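You operate a simulated robot arm through the tools that you are given. There is no shell and no other tool.

Carry out the task below with a simulated robot arm. There is one attempt and no reset: what you move stays moved.

TASK
Gauge spacers 4 and 2: GO into the green tray, NO GO into the red.
Fine: leave the gauge open. Set down upright: what you pick out.

Only the result counts: the job must be done as asked and must still hold three seconds after the hand-in. Knocking over, shifting, dropping, spilling or breaking anything else fails it.

THE ROBOT
A 7-joint arm with a two-finger parallel gripper, fixed in place. Base frame: the origin is at the foot of the arm, x ahead of it, y to its left, z up; the work surface is at about z = 0. Units: mm, degrees, N and s.
With the tool pointing down near the work surface it reaches from about 260 to 680 mm from the base axis. Its first joint turns from -166.0 to 166.0 degrees. Payload 2.5 kg.
Tool frame: the origin (TCP) lies between the finger pads and is the grasp point; the fingertips stand 30 mm ahead of it; z points along the fingers, y is the line along which they close. The gripper opens to 94 mm. The fingers are 28 mm wide and 10 mm thick; the gripper's body (50 by 96 mm) begins 55 mm behind the TCP.
Orientation is that of the tool frame in the base frame, as a unit quaternion [w, x, y, z]. With the fingers straight down and closing along the base's y, the tool's x points along the base's -x, its y along +y and its z along -z.

THE INTERFACE
- The arm moves only by the tool send_rows. Its argument "moves" is a list of rows, each an object of numbers (a shift or turn left out is 0, a gripper value left out holds the last): "dx", "dy", "dz": the shift along the tool's x, y, z in mm; "wx", "wy", "wz": the turn, a rotation vector about the tool's x, y, z in degrees. In form: [{"dx": .., "dy": .., "dz": .., "wx": .., "wy": .., "wz": ..}, ...]. A call has 1 to 20 rows; each row shifts and turns the commanded pose from where the row before left it, along the tool's axes as they then stand. "grip" is the gripper command, from -1 (shut) to 1 (fully open), values between in proportion, set as the call begins (left out, the last holds). Each row takes 0.2 s and may step no farther than 50 mm and 8.6 degrees from the row before; otherwise, or with a gripper value out of range, the whole call is refused. A pose out of reach is approached as far as the arm can. The call stops where the force on the tool passes 40 N (or 10 N more than at its start, if that is more) or the arm is blocked; 0.2 s more then pass. Each finger travels about 72 mm/s and halts on what it meets, pressing with about 42 N; the grip force reading is that of the motor and also rises with nothing between the fingers. The clock runs only during rows and for 0.2 s after the last one: add rows that do not move to give the fingers time. The reply holds the time, the measured pose of the TCP, the force on the tool along the base axes, the opening and the grip force, in the units named above and with some noise, with the torque about the TCP (base axes, N m) and any sound that the robot's microphone picked up, and new pictures: "views" is both (left out), scene, wrist or none.
- Cameras (640 x 400 px; columns grow to the right, rows downward): "scene" is fixed at [400.6, 500.3, 559.8]; the picture's right is [-0.70, 0.71, 0.00], its down [0.63, 0.62, -0.48] and it looks along [-0.34, -0.33, -0.88] (base axes); focal length 218 px, centre (320, 200). "wrist" rides on the gripper at [76, 14, -102] in the tool frame; the picture's right is [-0.18, 0.98, 0.00], its down [-0.75, -0.14, -0.64] and it looks along [-0.63, -0.12, 0.77] (tool axes); focal length 243 px, centre (320, 200). There is no depth. A picture from a camera that has moved, and an enlarged one, comes with that camera's place and axes in the base frame and with its lens.
- close_up(camera, box): a new picture of the part [left, top, right, bottom] of that camera's present view, enlarged. It takes no simulated time.
- close_job(): hands the job in; it is judged then, once.

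Nothing tells you positions but the pictures and the camera data. Unless the task says otherwise, let go and move clear before handing in.

The tools are called after "Emit:" by a JSON object that holds its "op" and its "data". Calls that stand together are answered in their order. send_rows: Moves the arm, as the interface text tells. Its arguments: {"type":"object","properties":{"moves":{"type":"array","items":{"type":"object","properties":{"dx":{"type":"number"},"dy":{"type":"number"},"dz":{"type":"number"},"wx":{"type":"number"},"wy":{"type":"number"},"wz":{"type":"number"}}}},"grip":{"type":"number"},"views":{"type":"string","enum":["both","scene","wrist","none"]}},"required":["moves"]} The other tools are called the same way: close_up (camera, box) takes an enlarged picture of a part of a camera's view; close_job () hands the job in.

At the start:

```text
time_s: 0.0
ee_pos: [201.5, 359.0, 271.8]
ee_rot: [0.0, 0.001, 1.0, 0.0]
force: [0.2, -0.1, 0.9]
ft_torque: [0.02, 0.02, 0.03]
finger_gap: 93.9
gripper_force: 0.0
```

scene: 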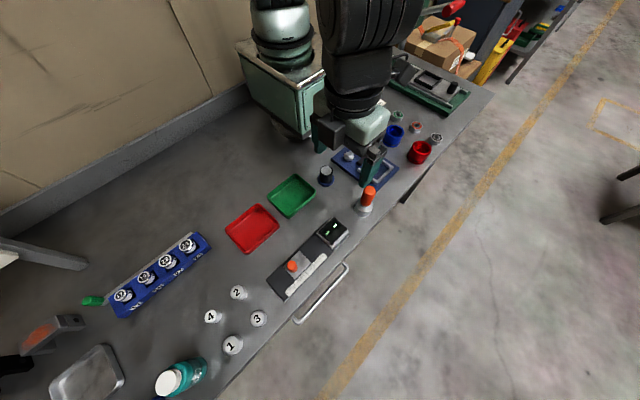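
wrist: 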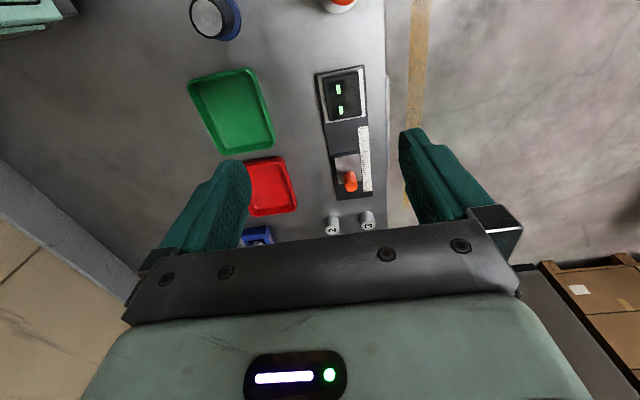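

I see four numbered spacers, a gauge with an orange lever and a display, and a green and a red tray. I'll take enlarged pictures first to work out how the gauge functions and where things are.

Emit:
{"op": "close_up", "data": {"camera": "scene", "box": [180, 200, 380, 360]}}

Emit:
{"op": "close_up", "data": {"camera": "scene", "box": [260, 210, 360, 310]}}

Emit:
{"op": "close_up", "data": {"camera": "wrist", "box": [180, 50, 400, 250]}}

Emit:
{"op": "close_up", "data": {"camera": "scene", "box": [80, 220, 280, 380]}}

```text
2.50 times, centred on (280, 280) of scene
camera zoom: at [400.6, 500.3, 559.8], right [-0.7, 0.71, 0.0], down [0.63, 0.62, -0.48], along [-0.34, -0.33, -0.88], focal length 546 px, centre (420, 0)
```

zoom: 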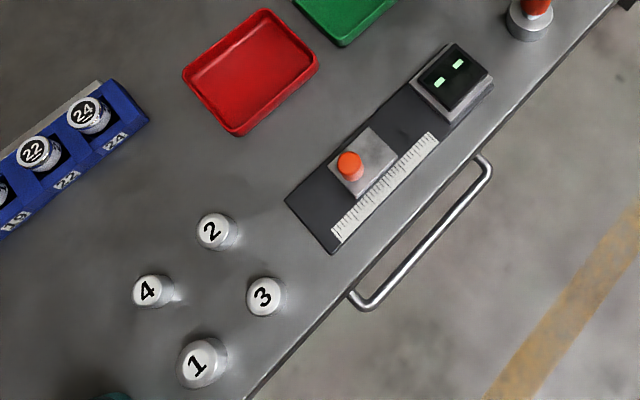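

```text
4.00 times, centred on (310, 260) of scene
camera zoom: at [400.6, 500.3, 559.8], right [-0.7, 0.71, 0.0], down [0.63, 0.62, -0.48], along [-0.34, -0.33, -0.88], focal length 873 px, centre (360, -40)
```

zoom: 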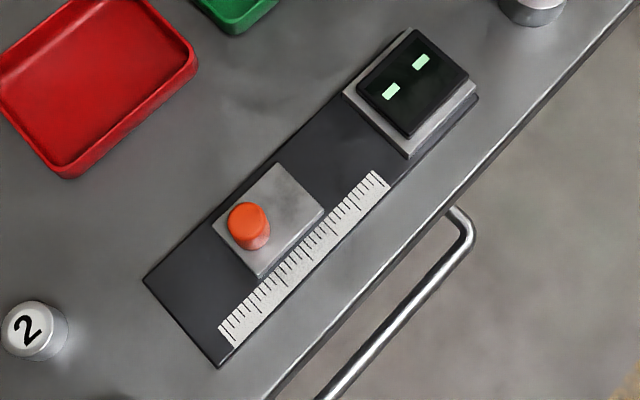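

```text
2.00 times, centred on (290, 150) of wrist
camera zoom: at [124.9, 372.5, 373.8], right [0.18, 0.98, 0.0], down [0.75, -0.14, 0.64], along [0.63, -0.12, -0.77], focal length 485 px, centre (380, 300)
```

zoom: 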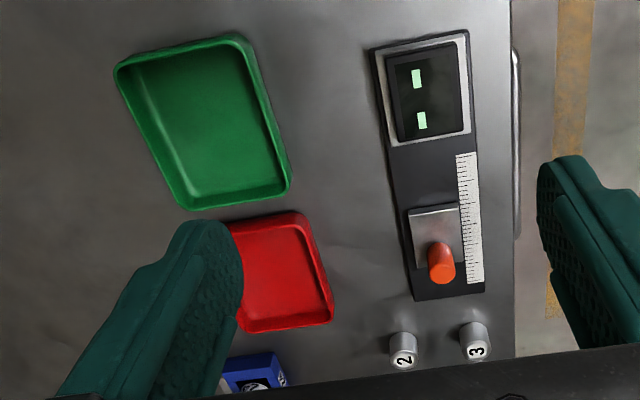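

```text
2.50 times, centred on (180, 300) of scene
camera zoom: at [400.6, 500.3, 559.8], right [-0.7, 0.71, 0.0], down [0.63, 0.62, -0.48], along [-0.34, -0.33, -0.88], focal length 546 px, centre (670, -50)
```

zoom: 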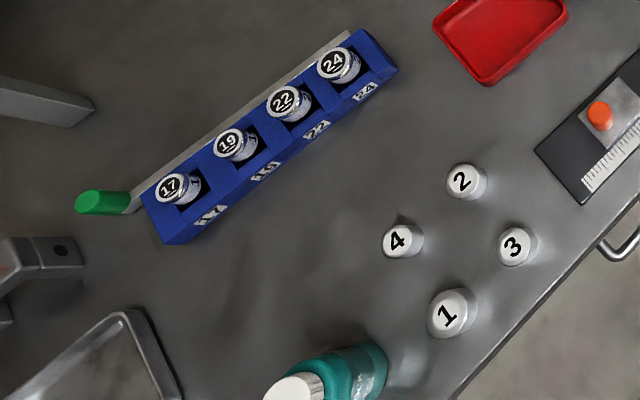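

The gauge base runs roughly along x at about (370, 380), with its slide facing the display block. Spacer 2 is near (495, 336) and spacer 4 near (561, 335). I'll move along at height to look closer with the wrist camera.

Emit:
{"op": "send_rows", "data": {"moves": [{"dx": -20}, {"dx": -20}, {"dx": -20}, {"dx": -20}, {"dx": -20, "dz": 5}, {"dx": -20, "dz": 10}, {"dx": -20, "dz": 10}, {"dx": -20, "dz": 10}, {}]}}

```text
time_s: 2.0
ee_pos: [358.1, 357.2, 236.3]
ee_rot: [0.0, 0.0, 1.0, 0.0]
force: [-0.7, -0.4, -0.7]
ft_torque: [0.0, 0.01, 0.01]
finger_gap: 93.8
gripper_force: 0.0
camera wrist: at [282.9, 370.5, 338.7], right [0.18, 0.98, 0.0], down [0.75, -0.14, 0.64], along [0.63, -0.12, -0.77], focal length 243 px, centre (320, 200)
```

scene: 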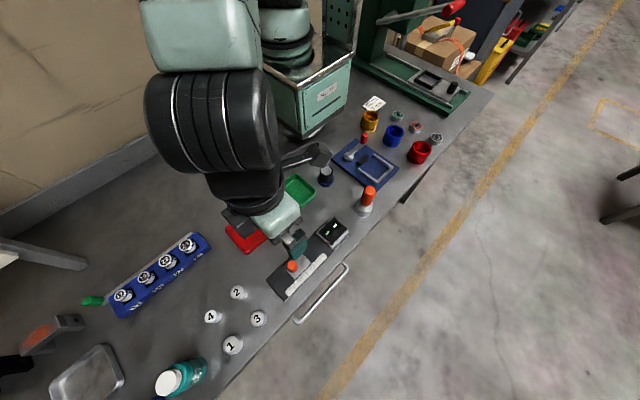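
wrist: 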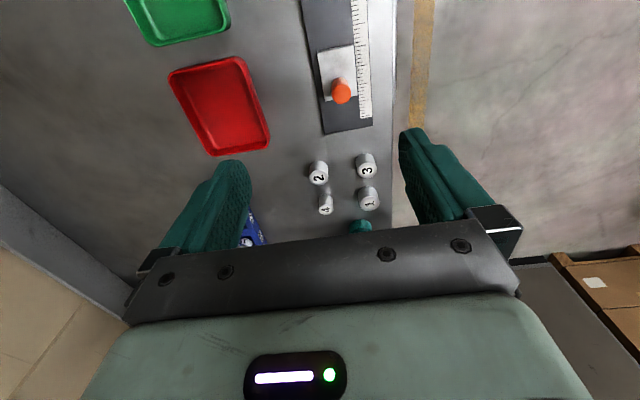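

Emit:
{"op": "close_up", "data": {"camera": "wrist", "box": [270, 0, 410, 120]}}

Emit:
{"op": "close_up", "data": {"camera": "wrist", "box": [280, 130, 400, 240]}}

Emit:
{"op": "close_up", "data": {"camera": "scene", "box": [260, 200, 360, 310]}}

```text
3.33 times, centred on (340, 60) of wrist
camera zoom: at [282.9, 370.5, 338.7], right [0.18, 0.98, 0.0], down [0.75, -0.14, 0.64], along [0.63, -0.12, -0.77], focal length 809 px, centre (253, 667)
```

zoom: 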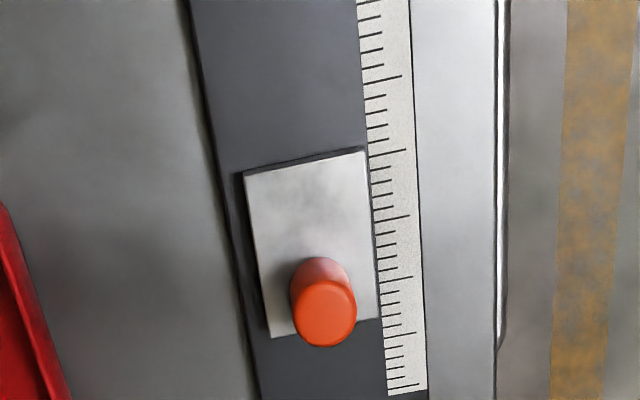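

```text
3.64 times, centred on (340, 185) of wrist
camera zoom: at [282.9, 370.5, 338.7], right [0.18, 0.98, 0.0], down [0.75, -0.14, 0.64], along [0.63, -0.12, -0.77], focal length 882 px, centre (247, 254)
```

zoom: 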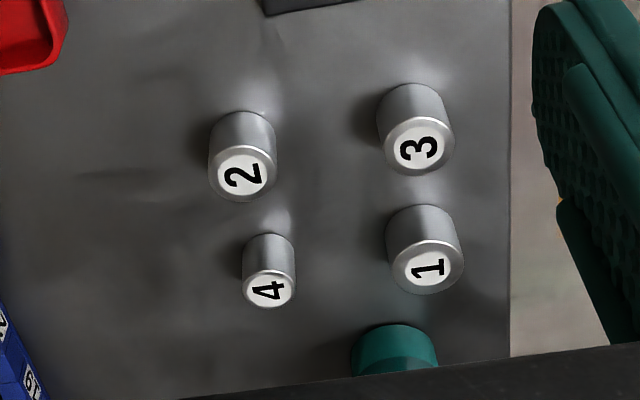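

```text
3.64 times, centred on (310, 255) of scene
camera zoom: at [400.6, 500.3, 559.8], right [-0.7, 0.71, 0.0], down [0.63, 0.62, -0.48], along [-0.34, -0.33, -0.88], focal length 794 px, centre (356, 0)
```

zoom: 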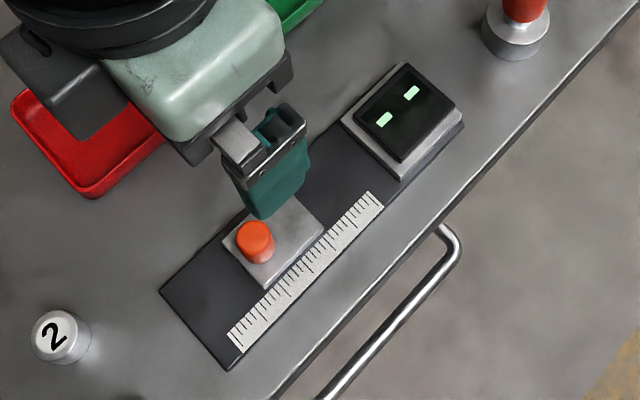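

Triangulating the two cameras puts spacer 2 near (495, 331), about 25 mm tall, and spacer 4 near (562, 330). The gauge's anvil face is near x=270 and the slide face near x=330. I'll hover over spacer 2 with the fingers part-open and check alignment.

Emit:
{"op": "send_rows", "data": {"moves": [{"dx": -25, "dy": -5}, {"dx": -28, "dy": -5, "dz": 20}, {"dx": -28, "dy": -5, "dz": 25}, {"dx": -28, "dy": -5, "dz": 25}, {"dx": -28, "dy": -5, "dz": 25}, {"dz": 20}, {"dz": 10}, {}], "grip": 0.3}}

Emit:
{"op": "close_up", "data": {"camera": "wrist", "box": [220, 60, 420, 220]}}

```text
time_s: 3.8
ee_pos: [497.8, 333.4, 110.7]
ee_rot: [0.0, 0.0, 1.0, 0.0]
force: [0.0, -0.2, 0.6]
ft_torque: [-0.02, 0.01, 0.0]
finger_gap: 61.2
gripper_force: 0.0
camera wrist: at [421.4, 347.5, 212.9], right [0.18, 0.98, 0.0], down [0.75, -0.14, 0.64], along [0.63, -0.12, -0.77], focal length 243 px, centre (320, 200)
```

scene: 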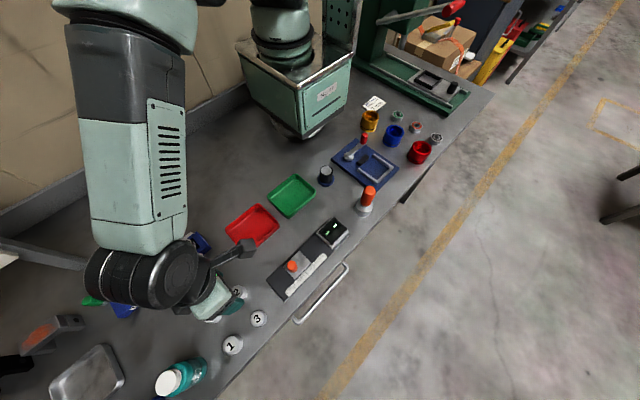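
wrist: 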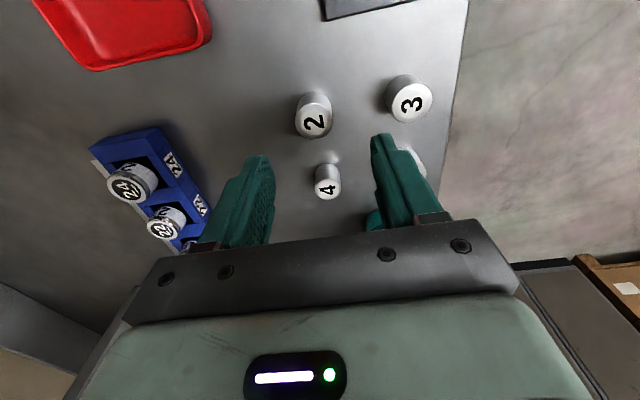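

```text
2.50 times, centred on (320, 140) of wrist
camera zoom: at [421.4, 347.5, 212.9], right [0.18, 0.98, 0.0], down [0.75, -0.14, 0.64], along [0.63, -0.12, -0.77], focal length 606 px, centre (320, 350)
```

zoom: 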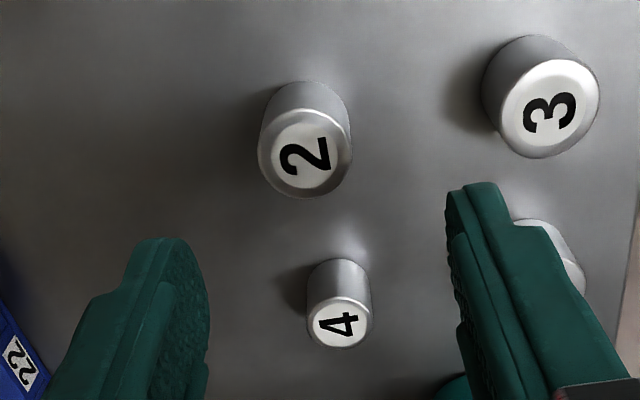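

Spacer 2's top centre works out at about (494, 329), so the tool is around 4 mm off in both x and y. I'll correct that, descend and grip.

Emit:
{"op": "send_rows", "data": {"moves": [{"dx": 3.7, "dy": -4.7}, {"dz": 18}, {"dz": 18}, {"dz": 16}, {"dz": 12}, {"dz": 10}, {}], "views": "wrist"}}

Emit:
{"op": "close_up", "data": {"camera": "wrist", "box": [220, 60, 420, 220]}}

```text
time_s: 5.4
ee_pos: [494.7, 329.5, 38.1]
ee_rot: [0.0, 0.0, 1.0, 0.0]
force: [0.1, 0.7, -0.2]
ft_torque: [-0.02, -0.02, 0.01]
finger_gap: 61.2
gripper_force: 0.1
camera wrist: at [418.7, 342.2, 139.6], right [0.18, 0.98, 0.0], down [0.75, -0.14, 0.64], along [0.63, -0.12, -0.77], focal length 243 px, centre (320, 200)
```

wrist: 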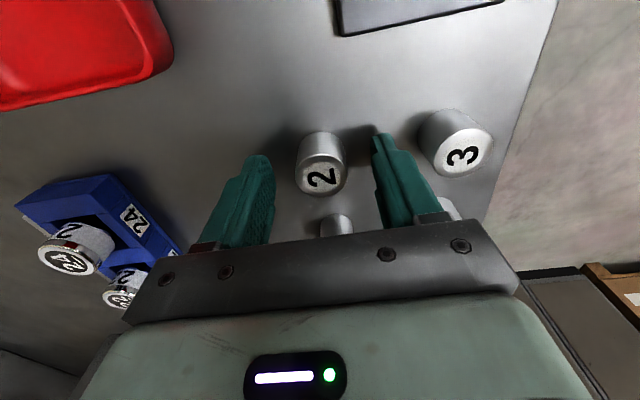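

```text
2.50 times, centred on (320, 140) of wrist
camera zoom: at [418.7, 342.2, 139.6], right [0.18, 0.98, 0.0], down [0.75, -0.14, 0.64], along [0.63, -0.12, -0.77], focal length 606 px, centre (320, 350)
```

zoom: 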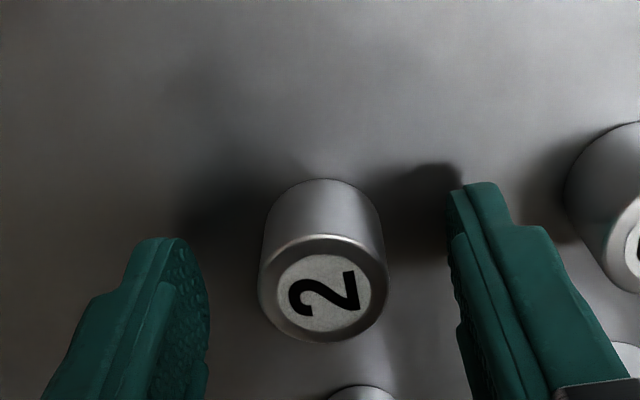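

The fingers straddle spacer 2 with it centred, so I'll close on it and lift.

Emit:
{"op": "send_rows", "data": {"moves": [{}, {}, {}, {}], "grip": -1, "views": "none"}}

Emit:
{"op": "send_rows", "data": {"moves": [{"dz": -10}, {"dz": -20}, {"dz": -25}, {"dz": -30}, {"dz": -20}, {}], "views": "wrist"}}

```text
time_s: 6.4
ee_pos: [493.8, 328.4, 36.9]
ee_rot: [-0.001, 0.0, 1.0, 0.0]
force: [-0.5, -0.4, 0.7]
ft_torque: [-0.04, 0.03, 0.01]
finger_gap: 28.3
gripper_force: 42.3
```

```text
time_s: 7.8
ee_pos: [495.2, 331.0, 141.0]
ee_rot: [0.0, 0.0, 1.0, 0.0]
force: [-0.2, -0.1, -0.5]
ft_torque: [-0.01, 0.01, 0.0]
finger_gap: 28.2
gripper_force: 42.8
camera wrist: at [418.2, 344.2, 244.6], right [0.18, 0.98, 0.0], down [0.75, -0.14, 0.64], along [0.63, -0.12, -0.77], focal length 243 px, centre (320, 200)
```

wrist: 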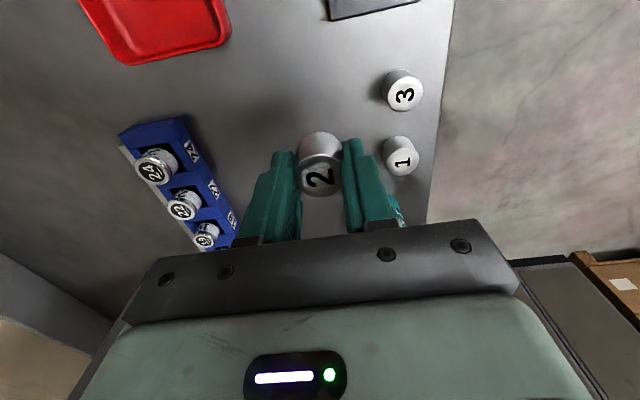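

Spacer 2 is held at 28.2 mm across and lifted clear. I'll carry it over the gauge and look down at the gap.

Emit:
{"op": "send_rows", "data": {"moves": [{"dx": 20, "dy": 6}, {"dx": 25, "dy": 8}, {"dx": 25, "dy": 8}, {"dx": 25, "dy": 8}, {"dx": 25, "dy": 8}, {"dx": 25, "dy": 8}, {"dx": 25, "dy": 8}, {}, {}]}}

Emit:
{"op": "close_up", "data": {"camera": "wrist", "box": [220, 20, 420, 180]}}

Emit:
{"op": "close_up", "data": {"camera": "scene", "box": [260, 200, 360, 310]}}

```text
time_s: 9.8
ee_pos: [322.1, 383.0, 141.8]
ee_rot: [0.0, -0.001, 1.0, 0.0]
force: [0.2, -0.5, -1.0]
ft_torque: [0.0, -0.02, 0.01]
finger_gap: 28.2
gripper_force: 42.0
camera wrist: at [246.5, 396.0, 244.7], right [0.18, 0.98, 0.0], down [0.75, -0.14, 0.64], along [0.63, -0.12, -0.77], focal length 243 px, centre (320, 200)
```

scene: 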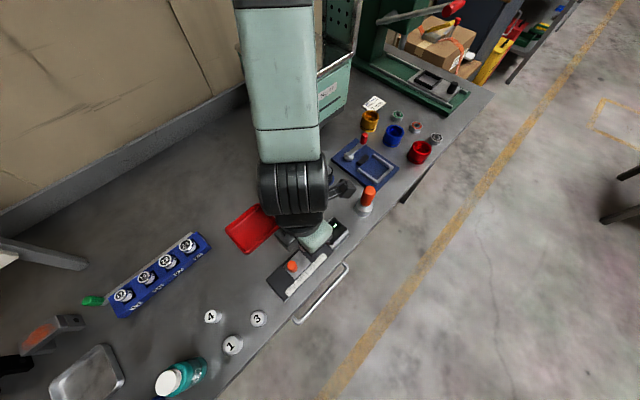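
wrist: 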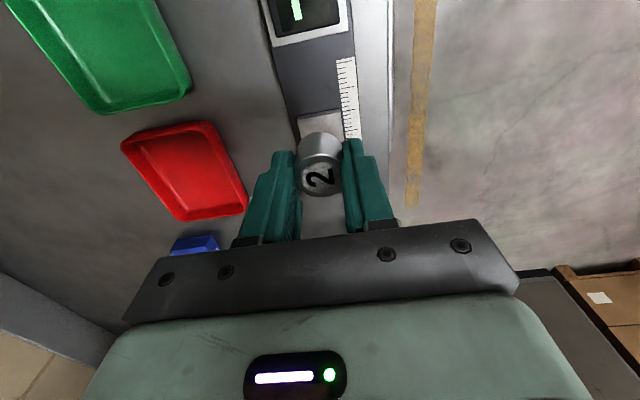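

```text
2.50 times, centred on (320, 100) of wrist
camera zoom: at [246.5, 396.0, 244.7], right [0.18, 0.98, 0.0], down [0.75, -0.14, 0.64], along [0.63, -0.12, -0.77], focal length 606 px, centre (320, 450)
```

zoom: 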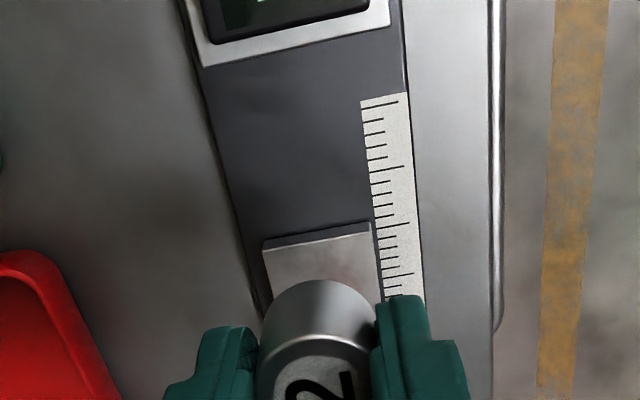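

```text
3.64 times, centred on (310, 255) of scene
camera zoom: at [400.6, 500.3, 559.8], right [-0.7, 0.71, 0.0], down [0.63, 0.62, -0.48], along [-0.34, -0.33, -0.88], focal length 794 px, centre (356, 0)
```

zoom: 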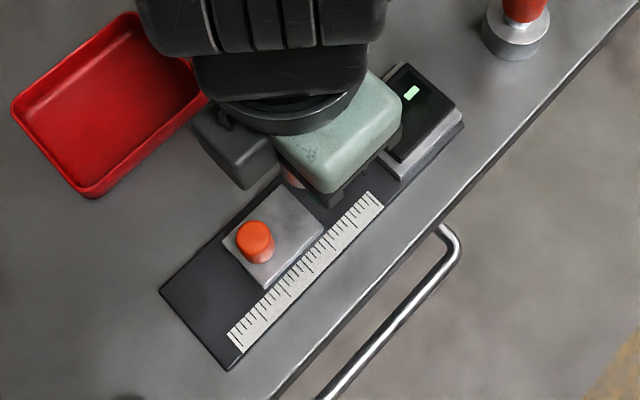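

The slide face is at x≈331 with y from 357 to 400 and its top at about z=11, and the anvil face is at x≈270.5. I'll set spacer 2 upright in the gap at about (297, 379), creeping down the last few millimetres.

Emit:
{"op": "send_rows", "data": {"moves": [{"dx": 12.5, "dy": -2}, {"dx": 12.5, "dy": -2}, {"dz": 20}, {"dz": 20}, {"dz": 20}, {"dz": 15}, {"dz": 10}, {"dz": 5}, {}]}}

Emit:
{"op": "close_up", "data": {"camera": "wrist", "box": [220, 60, 420, 220]}}

Emit:
{"op": "close_up", "data": {"camera": "scene", "box": [260, 200, 360, 310]}}

```text
time_s: 11.8
ee_pos: [300.5, 379.8, 52.7]
ee_rot: [-0.001, 0.0, 1.0, 0.0]
force: [0.5, 1.3, 0.0]
ft_torque: [-0.01, 0.0, -0.03]
finger_gap: 28.0
gripper_force: 41.9
camera wrist: at [223.5, 392.5, 155.2], right [0.18, 0.98, 0.0], down [0.75, -0.14, 0.64], along [0.63, -0.12, -0.77], focal length 243 px, centre (320, 200)
```

scene: 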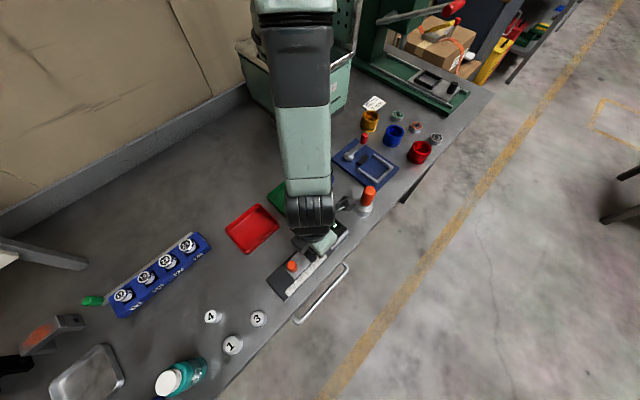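
wrist: 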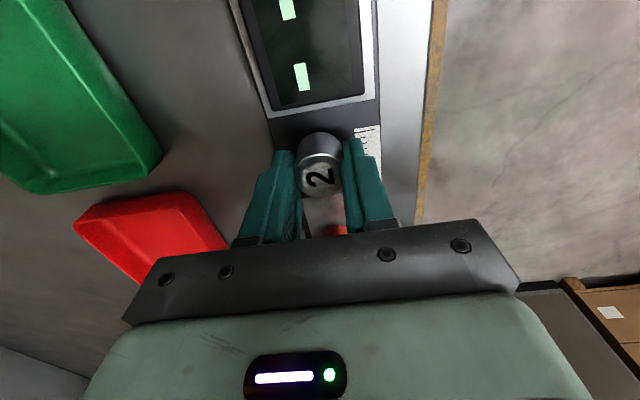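

```text
2.50 times, centred on (320, 140) of wrist
camera zoom: at [223.5, 392.5, 155.2], right [0.18, 0.98, 0.0], down [0.75, -0.14, 0.64], along [0.63, -0.12, -0.77], focal length 606 px, centre (320, 350)
```

zoom: 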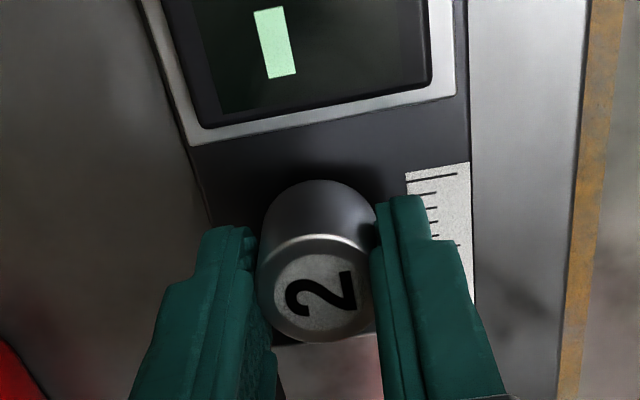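

```text
3.64 times, centred on (310, 255) of scene
camera zoom: at [400.6, 500.3, 559.8], right [-0.7, 0.71, 0.0], down [0.63, 0.62, -0.48], along [-0.34, -0.33, -0.88], focal length 794 px, centre (356, 0)
```

zoom: 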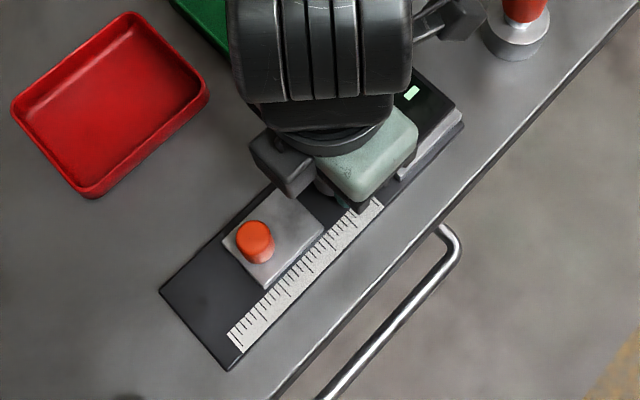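

Spacer 2 is above the gap and clear of both jaws. I'll lower it in small steps until it touches.

Emit:
{"op": "send_rows", "data": {"moves": [{"dz": 2}, {"dz": 2}, {"dz": 2}, {}], "views": "none"}}

Emit:
{"op": "send_rows", "data": {"moves": [{"dz": 1.5}, {}], "views": "none"}}

Emit:
{"op": "send_rows", "data": {"moves": [{"dz": 1}, {}], "views": "none"}}

```text
time_s: 12.8
ee_pos: [299.0, 380.4, 47.5]
ee_rot: [0.001, -0.001, 1.0, 0.001]
force: [-3.9, -4.4, 19.9]
ft_torque: [-0.14, 0.12, -0.03]
finger_gap: 28.1
gripper_force: 41.5
```

```text
time_s: 13.4
ee_pos: [300.5, 380.4, 46.2]
ee_rot: [0.002, 0.0, 1.0, 0.002]
force: [2.2, 0.0, 24.0]
ft_torque: [-0.02, -0.02, -0.03]
finger_gap: 28.3
gripper_force: 41.6
```

```text
time_s: 14.0
ee_pos: [300.8, 380.0, 44.8]
ee_rot: [0.001, 0.0, 1.0, 0.002]
force: [2.7, 4.6, 23.3]
ft_torque: [0.01, -0.08, -0.05]
finger_gap: 28.5
gripper_force: 41.9
```

The spacer has touched the gauge bed, with a steady contact force of about 23 N. I'll ease the pressure, release it and lift straight up.

Emit:
{"op": "send_rows", "data": {"moves": [{"dz": -1}, {}], "views": "none"}}

Emit:
{"op": "send_rows", "data": {"moves": [{}, {}, {}], "grip": 0.3, "views": "none"}}

Emit:
{"op": "send_rows", "data": {"moves": [{"dz": -10}, {"dz": -20}, {"dz": -25}, {"dz": -20}, {}]}}

Emit:
{"op": "close_up", "data": {"camera": "wrist", "box": [220, 20, 420, 180]}}

Emit:
{"op": "close_up", "data": {"camera": "scene", "box": [260, 200, 360, 310]}}

```text
time_s: 14.6
ee_pos: [298.5, 378.6, 43.8]
ee_rot: [-0.002, 0.0, 1.0, -0.001]
force: [0.5, 1.3, 4.2]
ft_torque: [0.13, -0.04, 0.0]
finger_gap: 28.2
gripper_force: 42.0
```

```text
time_s: 15.4
ee_pos: [298.9, 379.6, 46.4]
ee_rot: [0.0, 0.0, 1.0, 0.0]
force: [0.0, 0.3, -0.7]
ft_torque: [-0.02, 0.0, -0.01]
finger_gap: 61.0
gripper_force: 0.1
```

```text
time_s: 16.6
ee_pos: [300.9, 378.7, 119.6]
ee_rot: [0.001, 0.0, 1.0, 0.0]
force: [-0.2, -0.1, 0.2]
ft_torque: [-0.03, -0.01, -0.02]
finger_gap: 61.1
gripper_force: 0.0
camera wrist: at [224.6, 391.9, 222.6], right [0.18, 0.98, 0.0], down [0.75, -0.14, 0.64], along [0.63, -0.12, -0.77], focal length 243 px, centre (320, 200)
```

scene: 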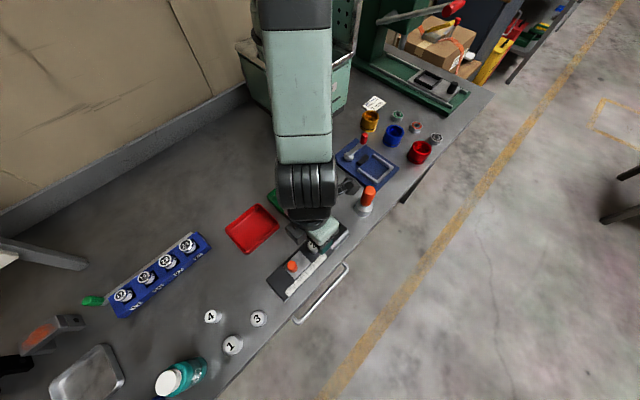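
wrist: 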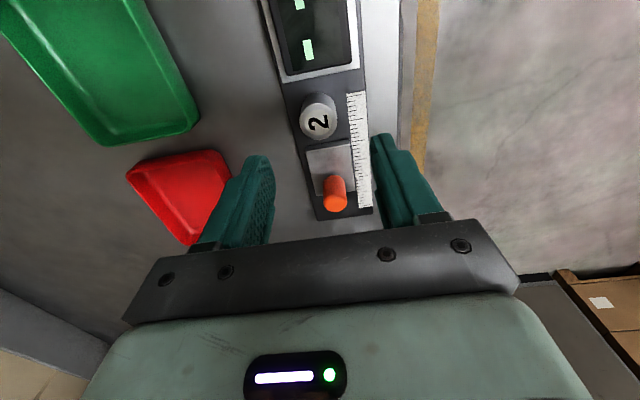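

```text
2.50 times, centred on (320, 100) of wrist
camera zoom: at [224.6, 391.9, 222.6], right [0.18, 0.98, 0.0], down [0.75, -0.14, 0.64], along [0.63, -0.12, -0.77], focal length 606 px, centre (320, 450)
```

zoom: 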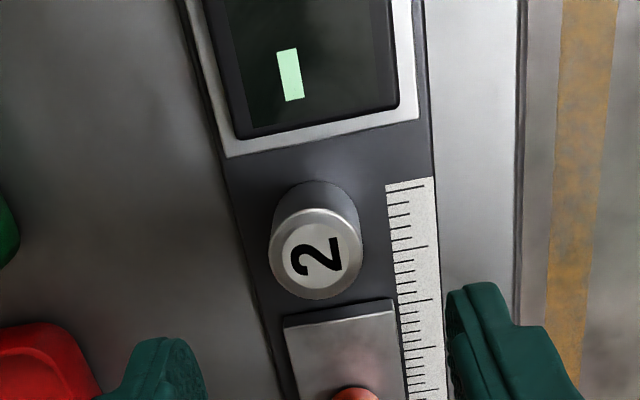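

```text
3.64 times, centred on (310, 255) of scene
camera zoom: at [400.6, 500.3, 559.8], right [-0.7, 0.71, 0.0], down [0.63, 0.62, -0.48], along [-0.34, -0.33, -0.88], focal length 794 px, centre (356, 0)
```

zoom: 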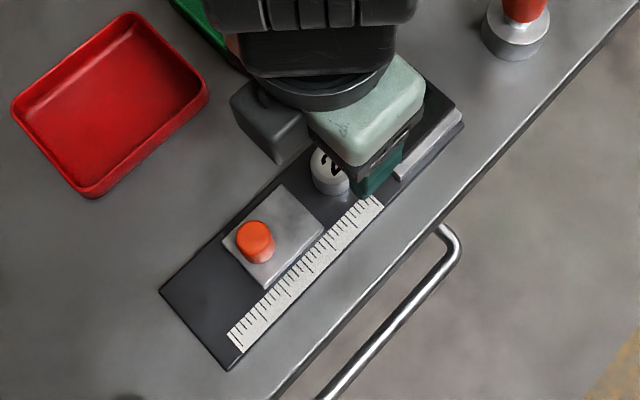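

Spacer 2 stands upright in the gap. Next I'll hover over the orange knob to position the fingers on it.

Emit:
{"op": "send_rows", "data": {"moves": [{"dx": -20}, {"dx": -25}, {"dx": -25}, {}, {}], "views": "wrist"}}

Emit:
{"op": "close_up", "data": {"camera": "wrist", "box": [220, 20, 420, 180]}}

Emit:
{"op": "close_up", "data": {"camera": "scene", "box": [260, 200, 360, 310]}}

```text
time_s: 17.8
ee_pos: [367.7, 379.1, 121.3]
ee_rot: [0.0, 0.001, 1.0, -0.001]
force: [-0.3, 0.3, -0.7]
ft_torque: [0.04, 0.01, -0.01]
finger_gap: 61.1
gripper_force: 0.0
camera wrist: at [292.1, 392.1, 223.3], right [0.18, 0.98, 0.0], down [0.75, -0.14, 0.64], along [0.63, -0.12, -0.77], focal length 243 px, centre (320, 200)
```

wrist: 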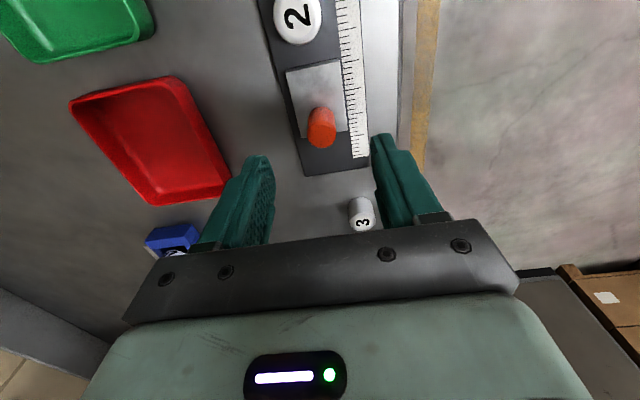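

```text
2.50 times, centred on (320, 100) of wrist
camera zoom: at [292.1, 392.1, 223.3], right [0.18, 0.98, 0.0], down [0.75, -0.14, 0.64], along [0.63, -0.12, -0.77], focal length 606 px, centre (320, 450)
```

zoom: 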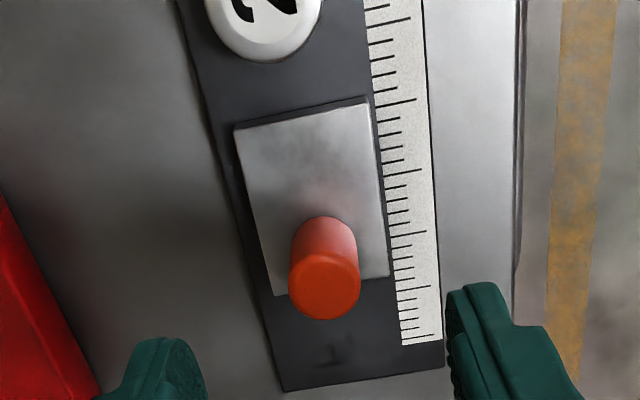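

```text
3.64 times, centred on (310, 255) of scene
camera zoom: at [400.6, 500.3, 559.8], right [-0.7, 0.71, 0.0], down [0.63, 0.62, -0.48], along [-0.34, -0.33, -0.88], focal length 794 px, centre (356, 0)
```

zoom: 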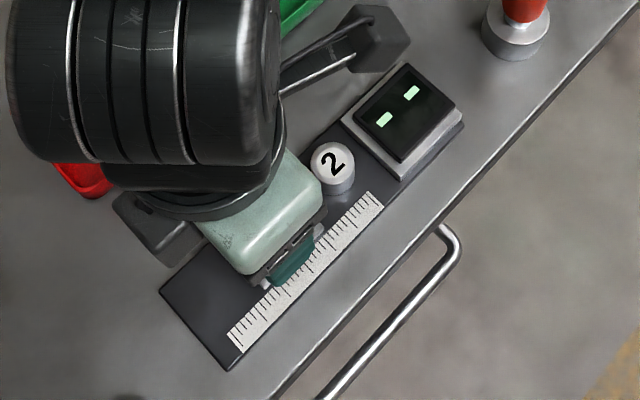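

The knob's top centre is near (377, 378) at z≈40. I'll come down around it with the fingertips at about z=22 and grip it.

Emit:
{"op": "send_rows", "data": {"moves": [{"dx": -8.5, "dy": -0.8}, {"dz": 20}, {"dz": 20}, {"dz": 15}, {"dz": 10}, {"dz": 4}, {}], "views": "wrist"}}

Emit:
{"op": "close_up", "data": {"camera": "wrist", "box": [220, 60, 420, 220]}}

```text
time_s: 19.4
ee_pos: [377.5, 378.5, 51.5]
ee_rot: [0.001, 0.0, 1.0, -0.001]
force: [-0.4, -0.2, 0.1]
ft_torque: [0.05, 0.01, -0.01]
finger_gap: 61.6
gripper_force: 0.1
camera wrist: at [301.8, 392.0, 153.2], right [0.18, 0.98, 0.0], down [0.75, -0.14, 0.64], along [0.63, -0.12, -0.77], focal length 243 px, centre (320, 200)
```

wrist: 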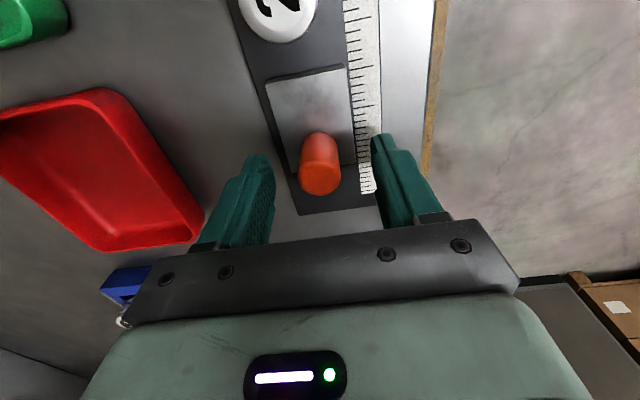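

```text
2.50 times, centred on (320, 140) of wrist
camera zoom: at [301.8, 392.0, 153.2], right [0.18, 0.98, 0.0], down [0.75, -0.14, 0.64], along [0.63, -0.12, -0.77], focal length 606 px, centre (320, 350)
```

zoom: 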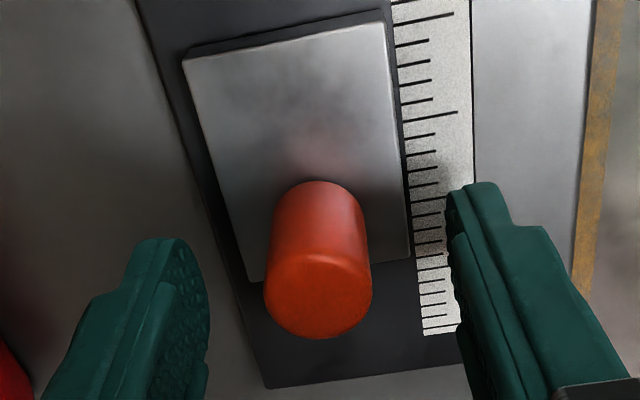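

The knob is centred between the fingers. I'll close on it and slide it toward the spacer, stopping short of contact at first.

Emit:
{"op": "send_rows", "data": {"moves": [{}, {}, {}, {}], "grip": -1, "views": "none"}}

Emit:
{"op": "send_rows", "data": {"moves": [{"dx": 3}, {"dx": 3}, {}], "views": "wrist"}}

Emit:
{"op": "close_up", "data": {"camera": "scene", "box": [260, 200, 360, 310]}}

```text
time_s: 20.4
ee_pos: [377.3, 378.9, 51.6]
ee_rot: [0.0, 0.0, 1.0, 0.0]
force: [0.1, 12.8, -7.7]
ft_torque: [0.35, -0.29, -0.22]
finger_gap: 41.6
gripper_force: 44.8
```

```text
time_s: 21.2
ee_pos: [372.4, 381.0, 50.0]
ee_rot: [0.0, 0.0, 1.0, 0.001]
force: [0.7, 17.4, -8.9]
ft_torque: [0.41, -0.19, -0.09]
finger_gap: 41.7
gripper_force: 44.7
camera wrist: at [294.9, 392.8, 153.4], right [0.18, 0.98, 0.0], down [0.75, -0.14, 0.64], along [0.63, -0.12, -0.77], focal length 243 px, centre (320, 200)
```

wrist: 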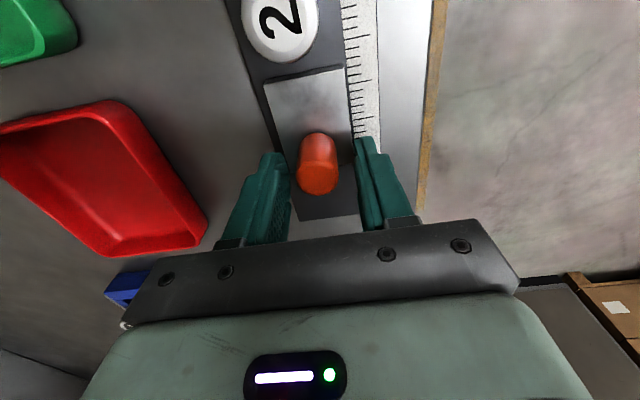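

```text
3.64 times, centred on (310, 255) of scene
camera zoom: at [400.6, 500.3, 559.8], right [-0.7, 0.71, 0.0], down [0.63, 0.62, -0.48], along [-0.34, -0.33, -0.88], focal length 794 px, centre (356, 0)
```

zoom: 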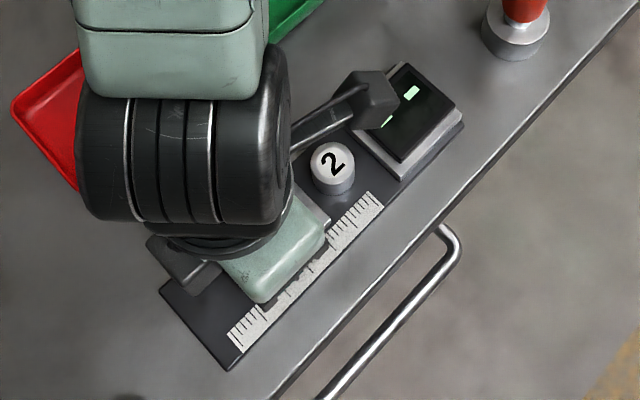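

The fingers closed at 41.6 mm, so they caught the sides of the slide block instead of the knob, with some side load. I'll open, rise until the tips are above the block, and grip the knob alone.

Emit:
{"op": "send_rows", "data": {"moves": [{}, {}], "grip": 0.3, "views": "none"}}

Emit:
{"op": "send_rows", "data": {"moves": [{"dz": -4}, {"dz": -3}, {}], "views": "wrist"}}

Emit:
{"op": "close_up", "data": {"camera": "wrist", "box": [220, 60, 420, 220]}}

```text
time_s: 21.8
ee_pos: [372.4, 378.8, 50.7]
ee_rot: [0.0, 0.0, 1.0, -0.002]
force: [-0.5, -0.2, 0.3]
ft_torque: [0.01, 0.0, -0.02]
finger_gap: 61.1
gripper_force: 0.1
```

```text
time_s: 22.6
ee_pos: [371.7, 378.9, 58.5]
ee_rot: [0.0, 0.0, 1.0, -0.001]
force: [-1.1, 0.6, 0.4]
ft_torque: [-0.03, 0.01, -0.03]
finger_gap: 61.2
gripper_force: 0.1
camera wrist: at [295.3, 392.1, 160.7], right [0.18, 0.98, 0.0], down [0.75, -0.14, 0.64], along [0.63, -0.12, -0.77], focal length 243 px, centre (320, 200)
```

wrist: 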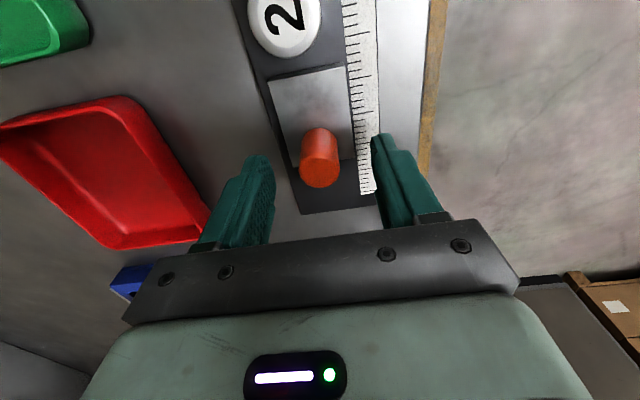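

```text
2.50 times, centred on (320, 140) of wrist
camera zoom: at [295.3, 392.1, 160.7], right [0.18, 0.98, 0.0], down [0.75, -0.14, 0.64], along [0.63, -0.12, -0.77], focal length 606 px, centre (320, 350)
```

zoom: 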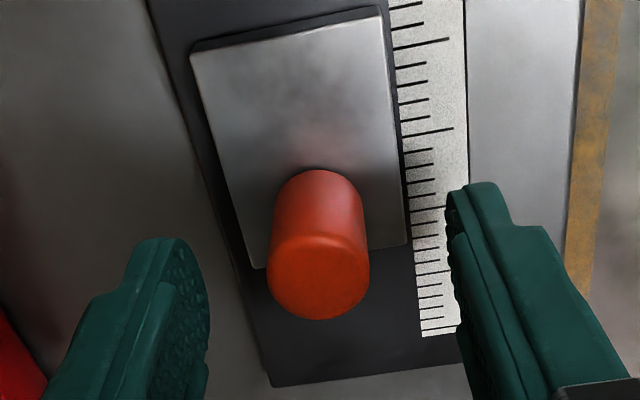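

Emit:
{"op": "send_rows", "data": {"moves": [{}, {}, {}, {}], "grip": -1, "views": "wrist"}}

```text
time_s: 23.6
ee_pos: [371.6, 379.7, 60.7]
ee_rot: [0.001, 0.0, 1.0, 0.001]
force: [-0.7, 1.5, 28.1]
ft_torque: [-1.52, 0.79, 0.1]
finger_gap: 21.0
gripper_force: 45.1
camera wrist: at [296.1, 392.7, 162.8], right [0.18, 0.98, 0.0], down [0.75, -0.14, 0.64], along [0.63, -0.12, -0.77], focal length 243 px, centre (320, 200)
```

wrist: 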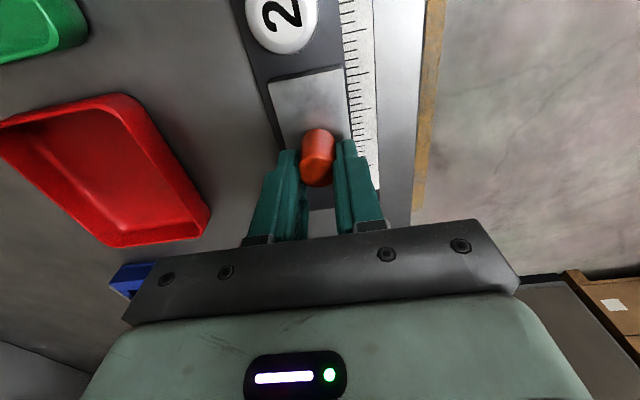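

The knob is gripped at 21 mm, but a fingertip is pressing on the slide top with 28 N vertical load. I'll ease upward slightly to shed that before sliding.

Emit:
{"op": "send_rows", "data": {"moves": [{"dz": -2}, {}], "views": "none"}}

```text
time_s: 24.2
ee_pos: [370.4, 380.5, 60.4]
ee_rot: [0.001, 0.0, 1.0, 0.001]
force: [-1.0, 8.2, 15.9]
ft_torque: [-1.15, -1.08, -0.08]
finger_gap: 21.0
gripper_force: 45.1
```

Emit:
{"op": "send_rows", "data": {"moves": [{"dz": -1.5}, {}], "views": "none"}}

```text
time_s: 24.8
ee_pos: [370.2, 379.9, 59.5]
ee_rot: [-0.001, 0.0, 1.0, 0.001]
force: [0.5, 20.4, -11.2]
ft_torque: [-0.82, -0.81, -0.17]
finger_gap: 20.9
gripper_force: 44.7
```

Emit:
{"op": "send_rows", "data": {"moves": [{"dy": 1.2, "dz": 0.6}, {}], "views": "none"}}

```text
time_s: 25.4
ee_pos: [371.6, 380.8, 61.0]
ee_rot: [-0.001, 0.001, 1.0, 0.0]
force: [1.1, 5.0, -0.8]
ft_torque: [0.8, 1.11, -0.01]
finger_gap: 21.1
gripper_force: 44.5
```

The loads are now small. I'll slide the knob toward the anvil, first 16 mm and then in fine steps.

Emit:
{"op": "send_rows", "data": {"moves": [{"dx": 3}, {"dx": 3}, {"dx": 3}, {"dx": 3}, {"dx": 3}, {}]}}

Emit:
{"op": "close_up", "data": {"camera": "scene", "box": [280, 200, 360, 270]}}

Emit:
{"op": "close_up", "data": {"camera": "wrist", "box": [220, 0, 420, 160]}}

```text
time_s: 26.8
ee_pos: [356.6, 380.6, 60.4]
ee_rot: [-0.001, 0.0, 1.0, 0.0]
force: [0.2, 12.0, -5.0]
ft_torque: [-0.32, -0.31, -0.04]
finger_gap: 20.9
gripper_force: 45.0
camera wrist: at [280.8, 393.0, 163.1], right [0.18, 0.98, 0.0], down [0.75, -0.14, 0.64], along [0.63, -0.12, -0.77], focal length 243 px, centre (320, 200)
```

scene: 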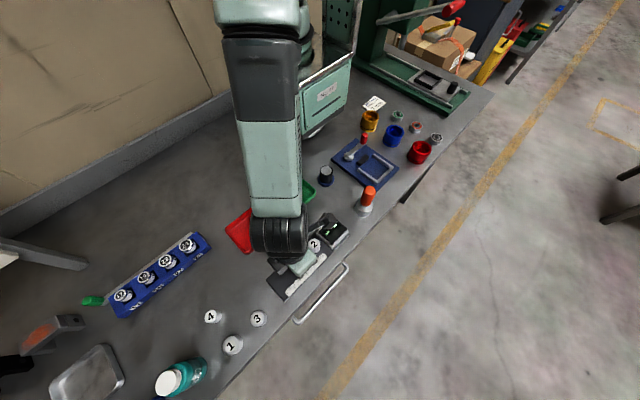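
wrist: 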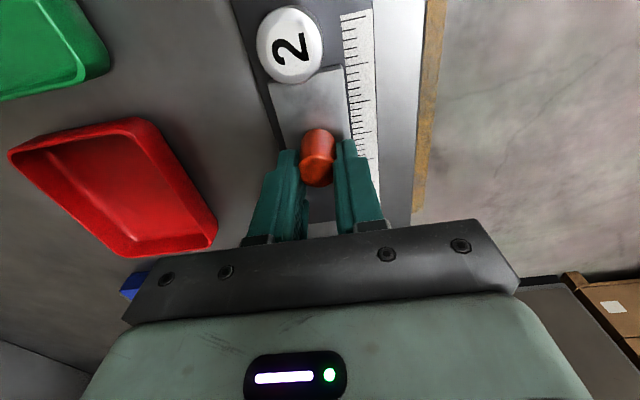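

```text
5.71 times, centred on (320, 235) of scene
camera zoom: at [400.6, 500.3, 559.8], right [-0.7, 0.71, 0.0], down [0.63, 0.62, -0.48], along [-0.34, -0.33, -0.88], focal length 1247 px, centre (320, 0)
```

zoom: 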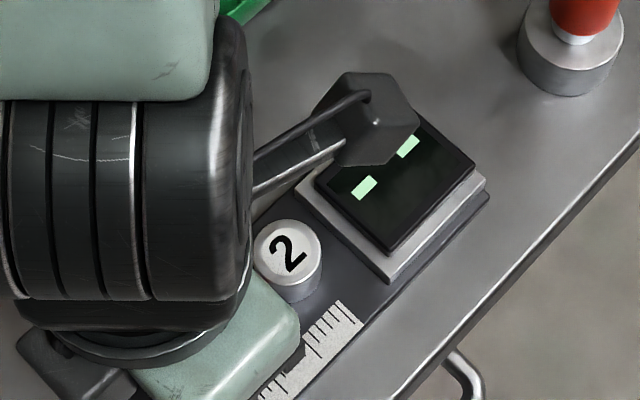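

```text
2.50 times, centred on (320, 80) of wrist
camera zoom: at [280.8, 393.0, 163.1], right [0.18, 0.98, 0.0], down [0.75, -0.14, 0.64], along [0.63, -0.12, -0.77], focal length 606 px, centre (320, 500)
```

zoom: 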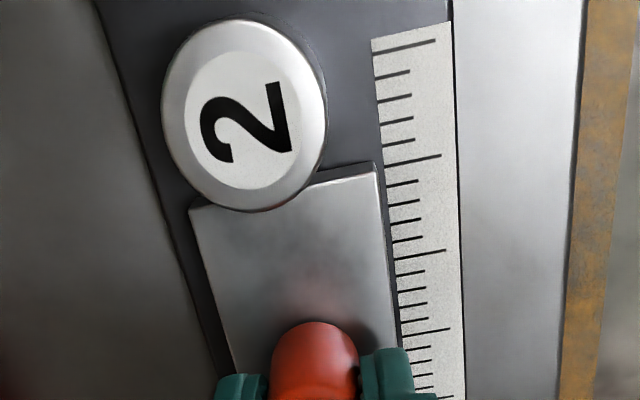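

The slide is nearly at the spacer. I'll continue in small steps until it closes and the display reads.

Emit:
{"op": "send_rows", "data": {"moves": [{"dx": 2}, {"dx": 2}, {"dx": 2}, {}], "views": "scene"}}

Emit:
{"op": "close_up", "data": {"camera": "scene", "box": [280, 200, 360, 270]}}

Emit:
{"op": "close_up", "data": {"camera": "wrist", "box": [220, 0, 420, 160]}}

```text
time_s: 27.8
ee_pos: [349.4, 380.0, 62.1]
ee_rot: [0.0, -0.001, 1.0, 0.002]
force: [0.4, 16.6, -5.9]
ft_torque: [-0.22, -0.5, -0.08]
finger_gap: 21.2
gripper_force: 44.7
```

scene: 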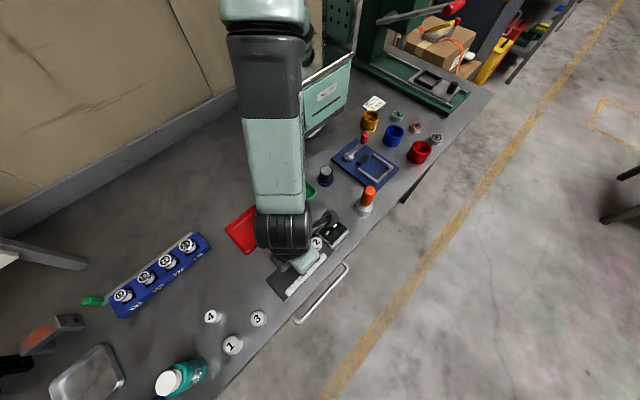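

```text
5.71 times, centred on (320, 235) of scene
camera zoom: at [400.6, 500.3, 559.8], right [-0.7, 0.71, 0.0], down [0.63, 0.62, -0.48], along [-0.34, -0.33, -0.88], focal length 1247 px, centre (320, 0)
```

zoom: 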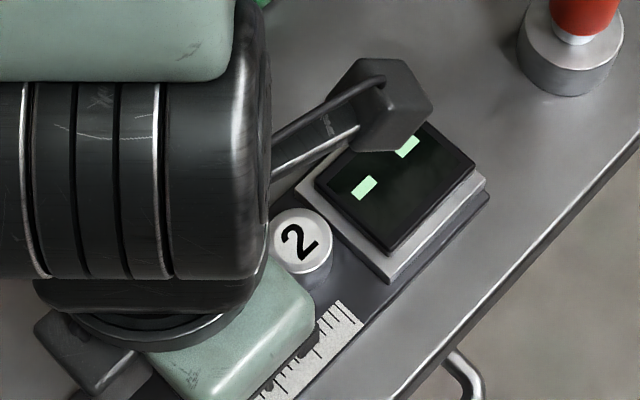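

```text
2.50 times, centred on (320, 80) of wrist
camera zoom: at [273.8, 392.8, 163.2], right [0.18, 0.98, 0.0], down [0.75, -0.14, 0.64], along [0.63, -0.12, -0.77], focal length 606 px, centre (320, 500)
```

zoom: 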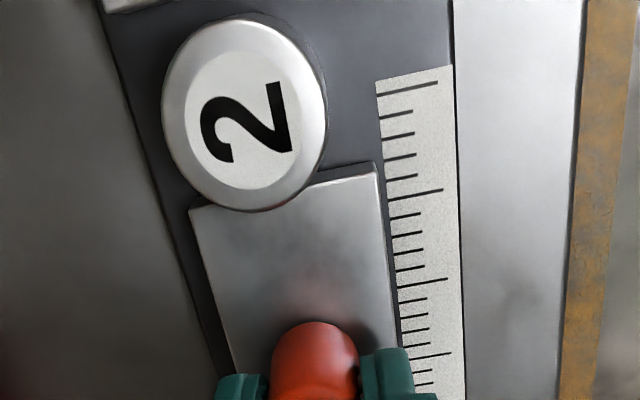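

The slide is now pushing the spacer along upright. I'll continue gently until the anvil stops it.

Emit:
{"op": "send_rows", "data": {"moves": [{"dx": 1.5}, {"dx": 1.5}, {"dx": 1.5}, {}], "views": "none"}}

Emit:
{"op": "close_up", "data": {"camera": "scene", "box": [280, 200, 360, 270]}}

Emit:
{"op": "close_up", "data": {"camera": "wrist", "box": [220, 0, 420, 160]}}

```text
time_s: 28.8
ee_pos: [345.8, 381.0, 60.5]
ee_rot: [0.0, 0.0, 1.0, 0.0]
force: [3.1, 26.8, -18.5]
ft_torque: [-0.02, 0.21, -0.21]
finger_gap: 21.4
gripper_force: 45.2
```

```text
5.71 times, centred on (320, 235) of scene
camera zoom: at [400.6, 500.3, 559.8], right [-0.7, 0.71, 0.0], down [0.63, 0.62, -0.48], along [-0.34, -0.33, -0.88], focal length 1247 px, centre (320, 0)
```

zoom: 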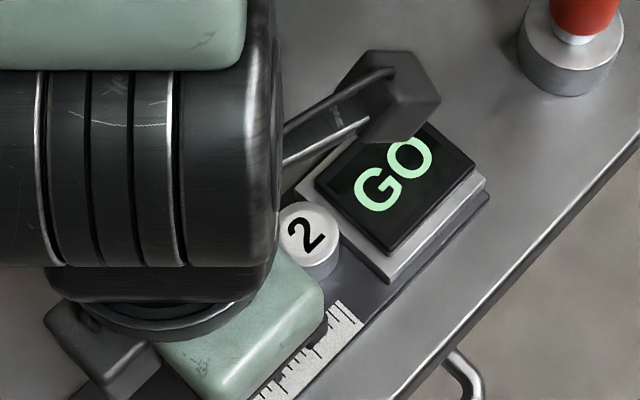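

```text
2.50 times, centred on (320, 80) of wrist
camera zoom: at [269.5, 392.8, 163.2], right [0.18, 0.98, 0.0], down [0.75, -0.14, 0.64], along [0.63, -0.12, -0.77], focal length 606 px, centre (320, 500)
```

zoom: 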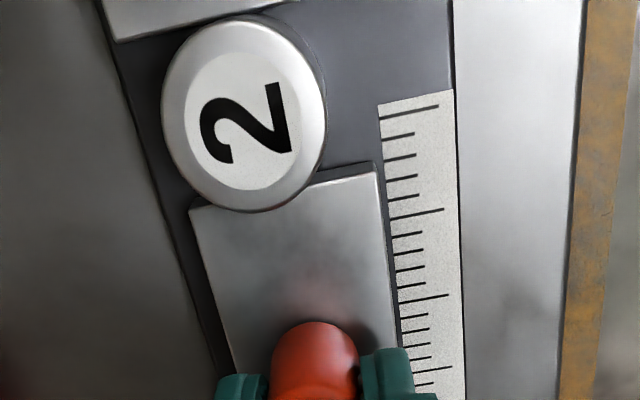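

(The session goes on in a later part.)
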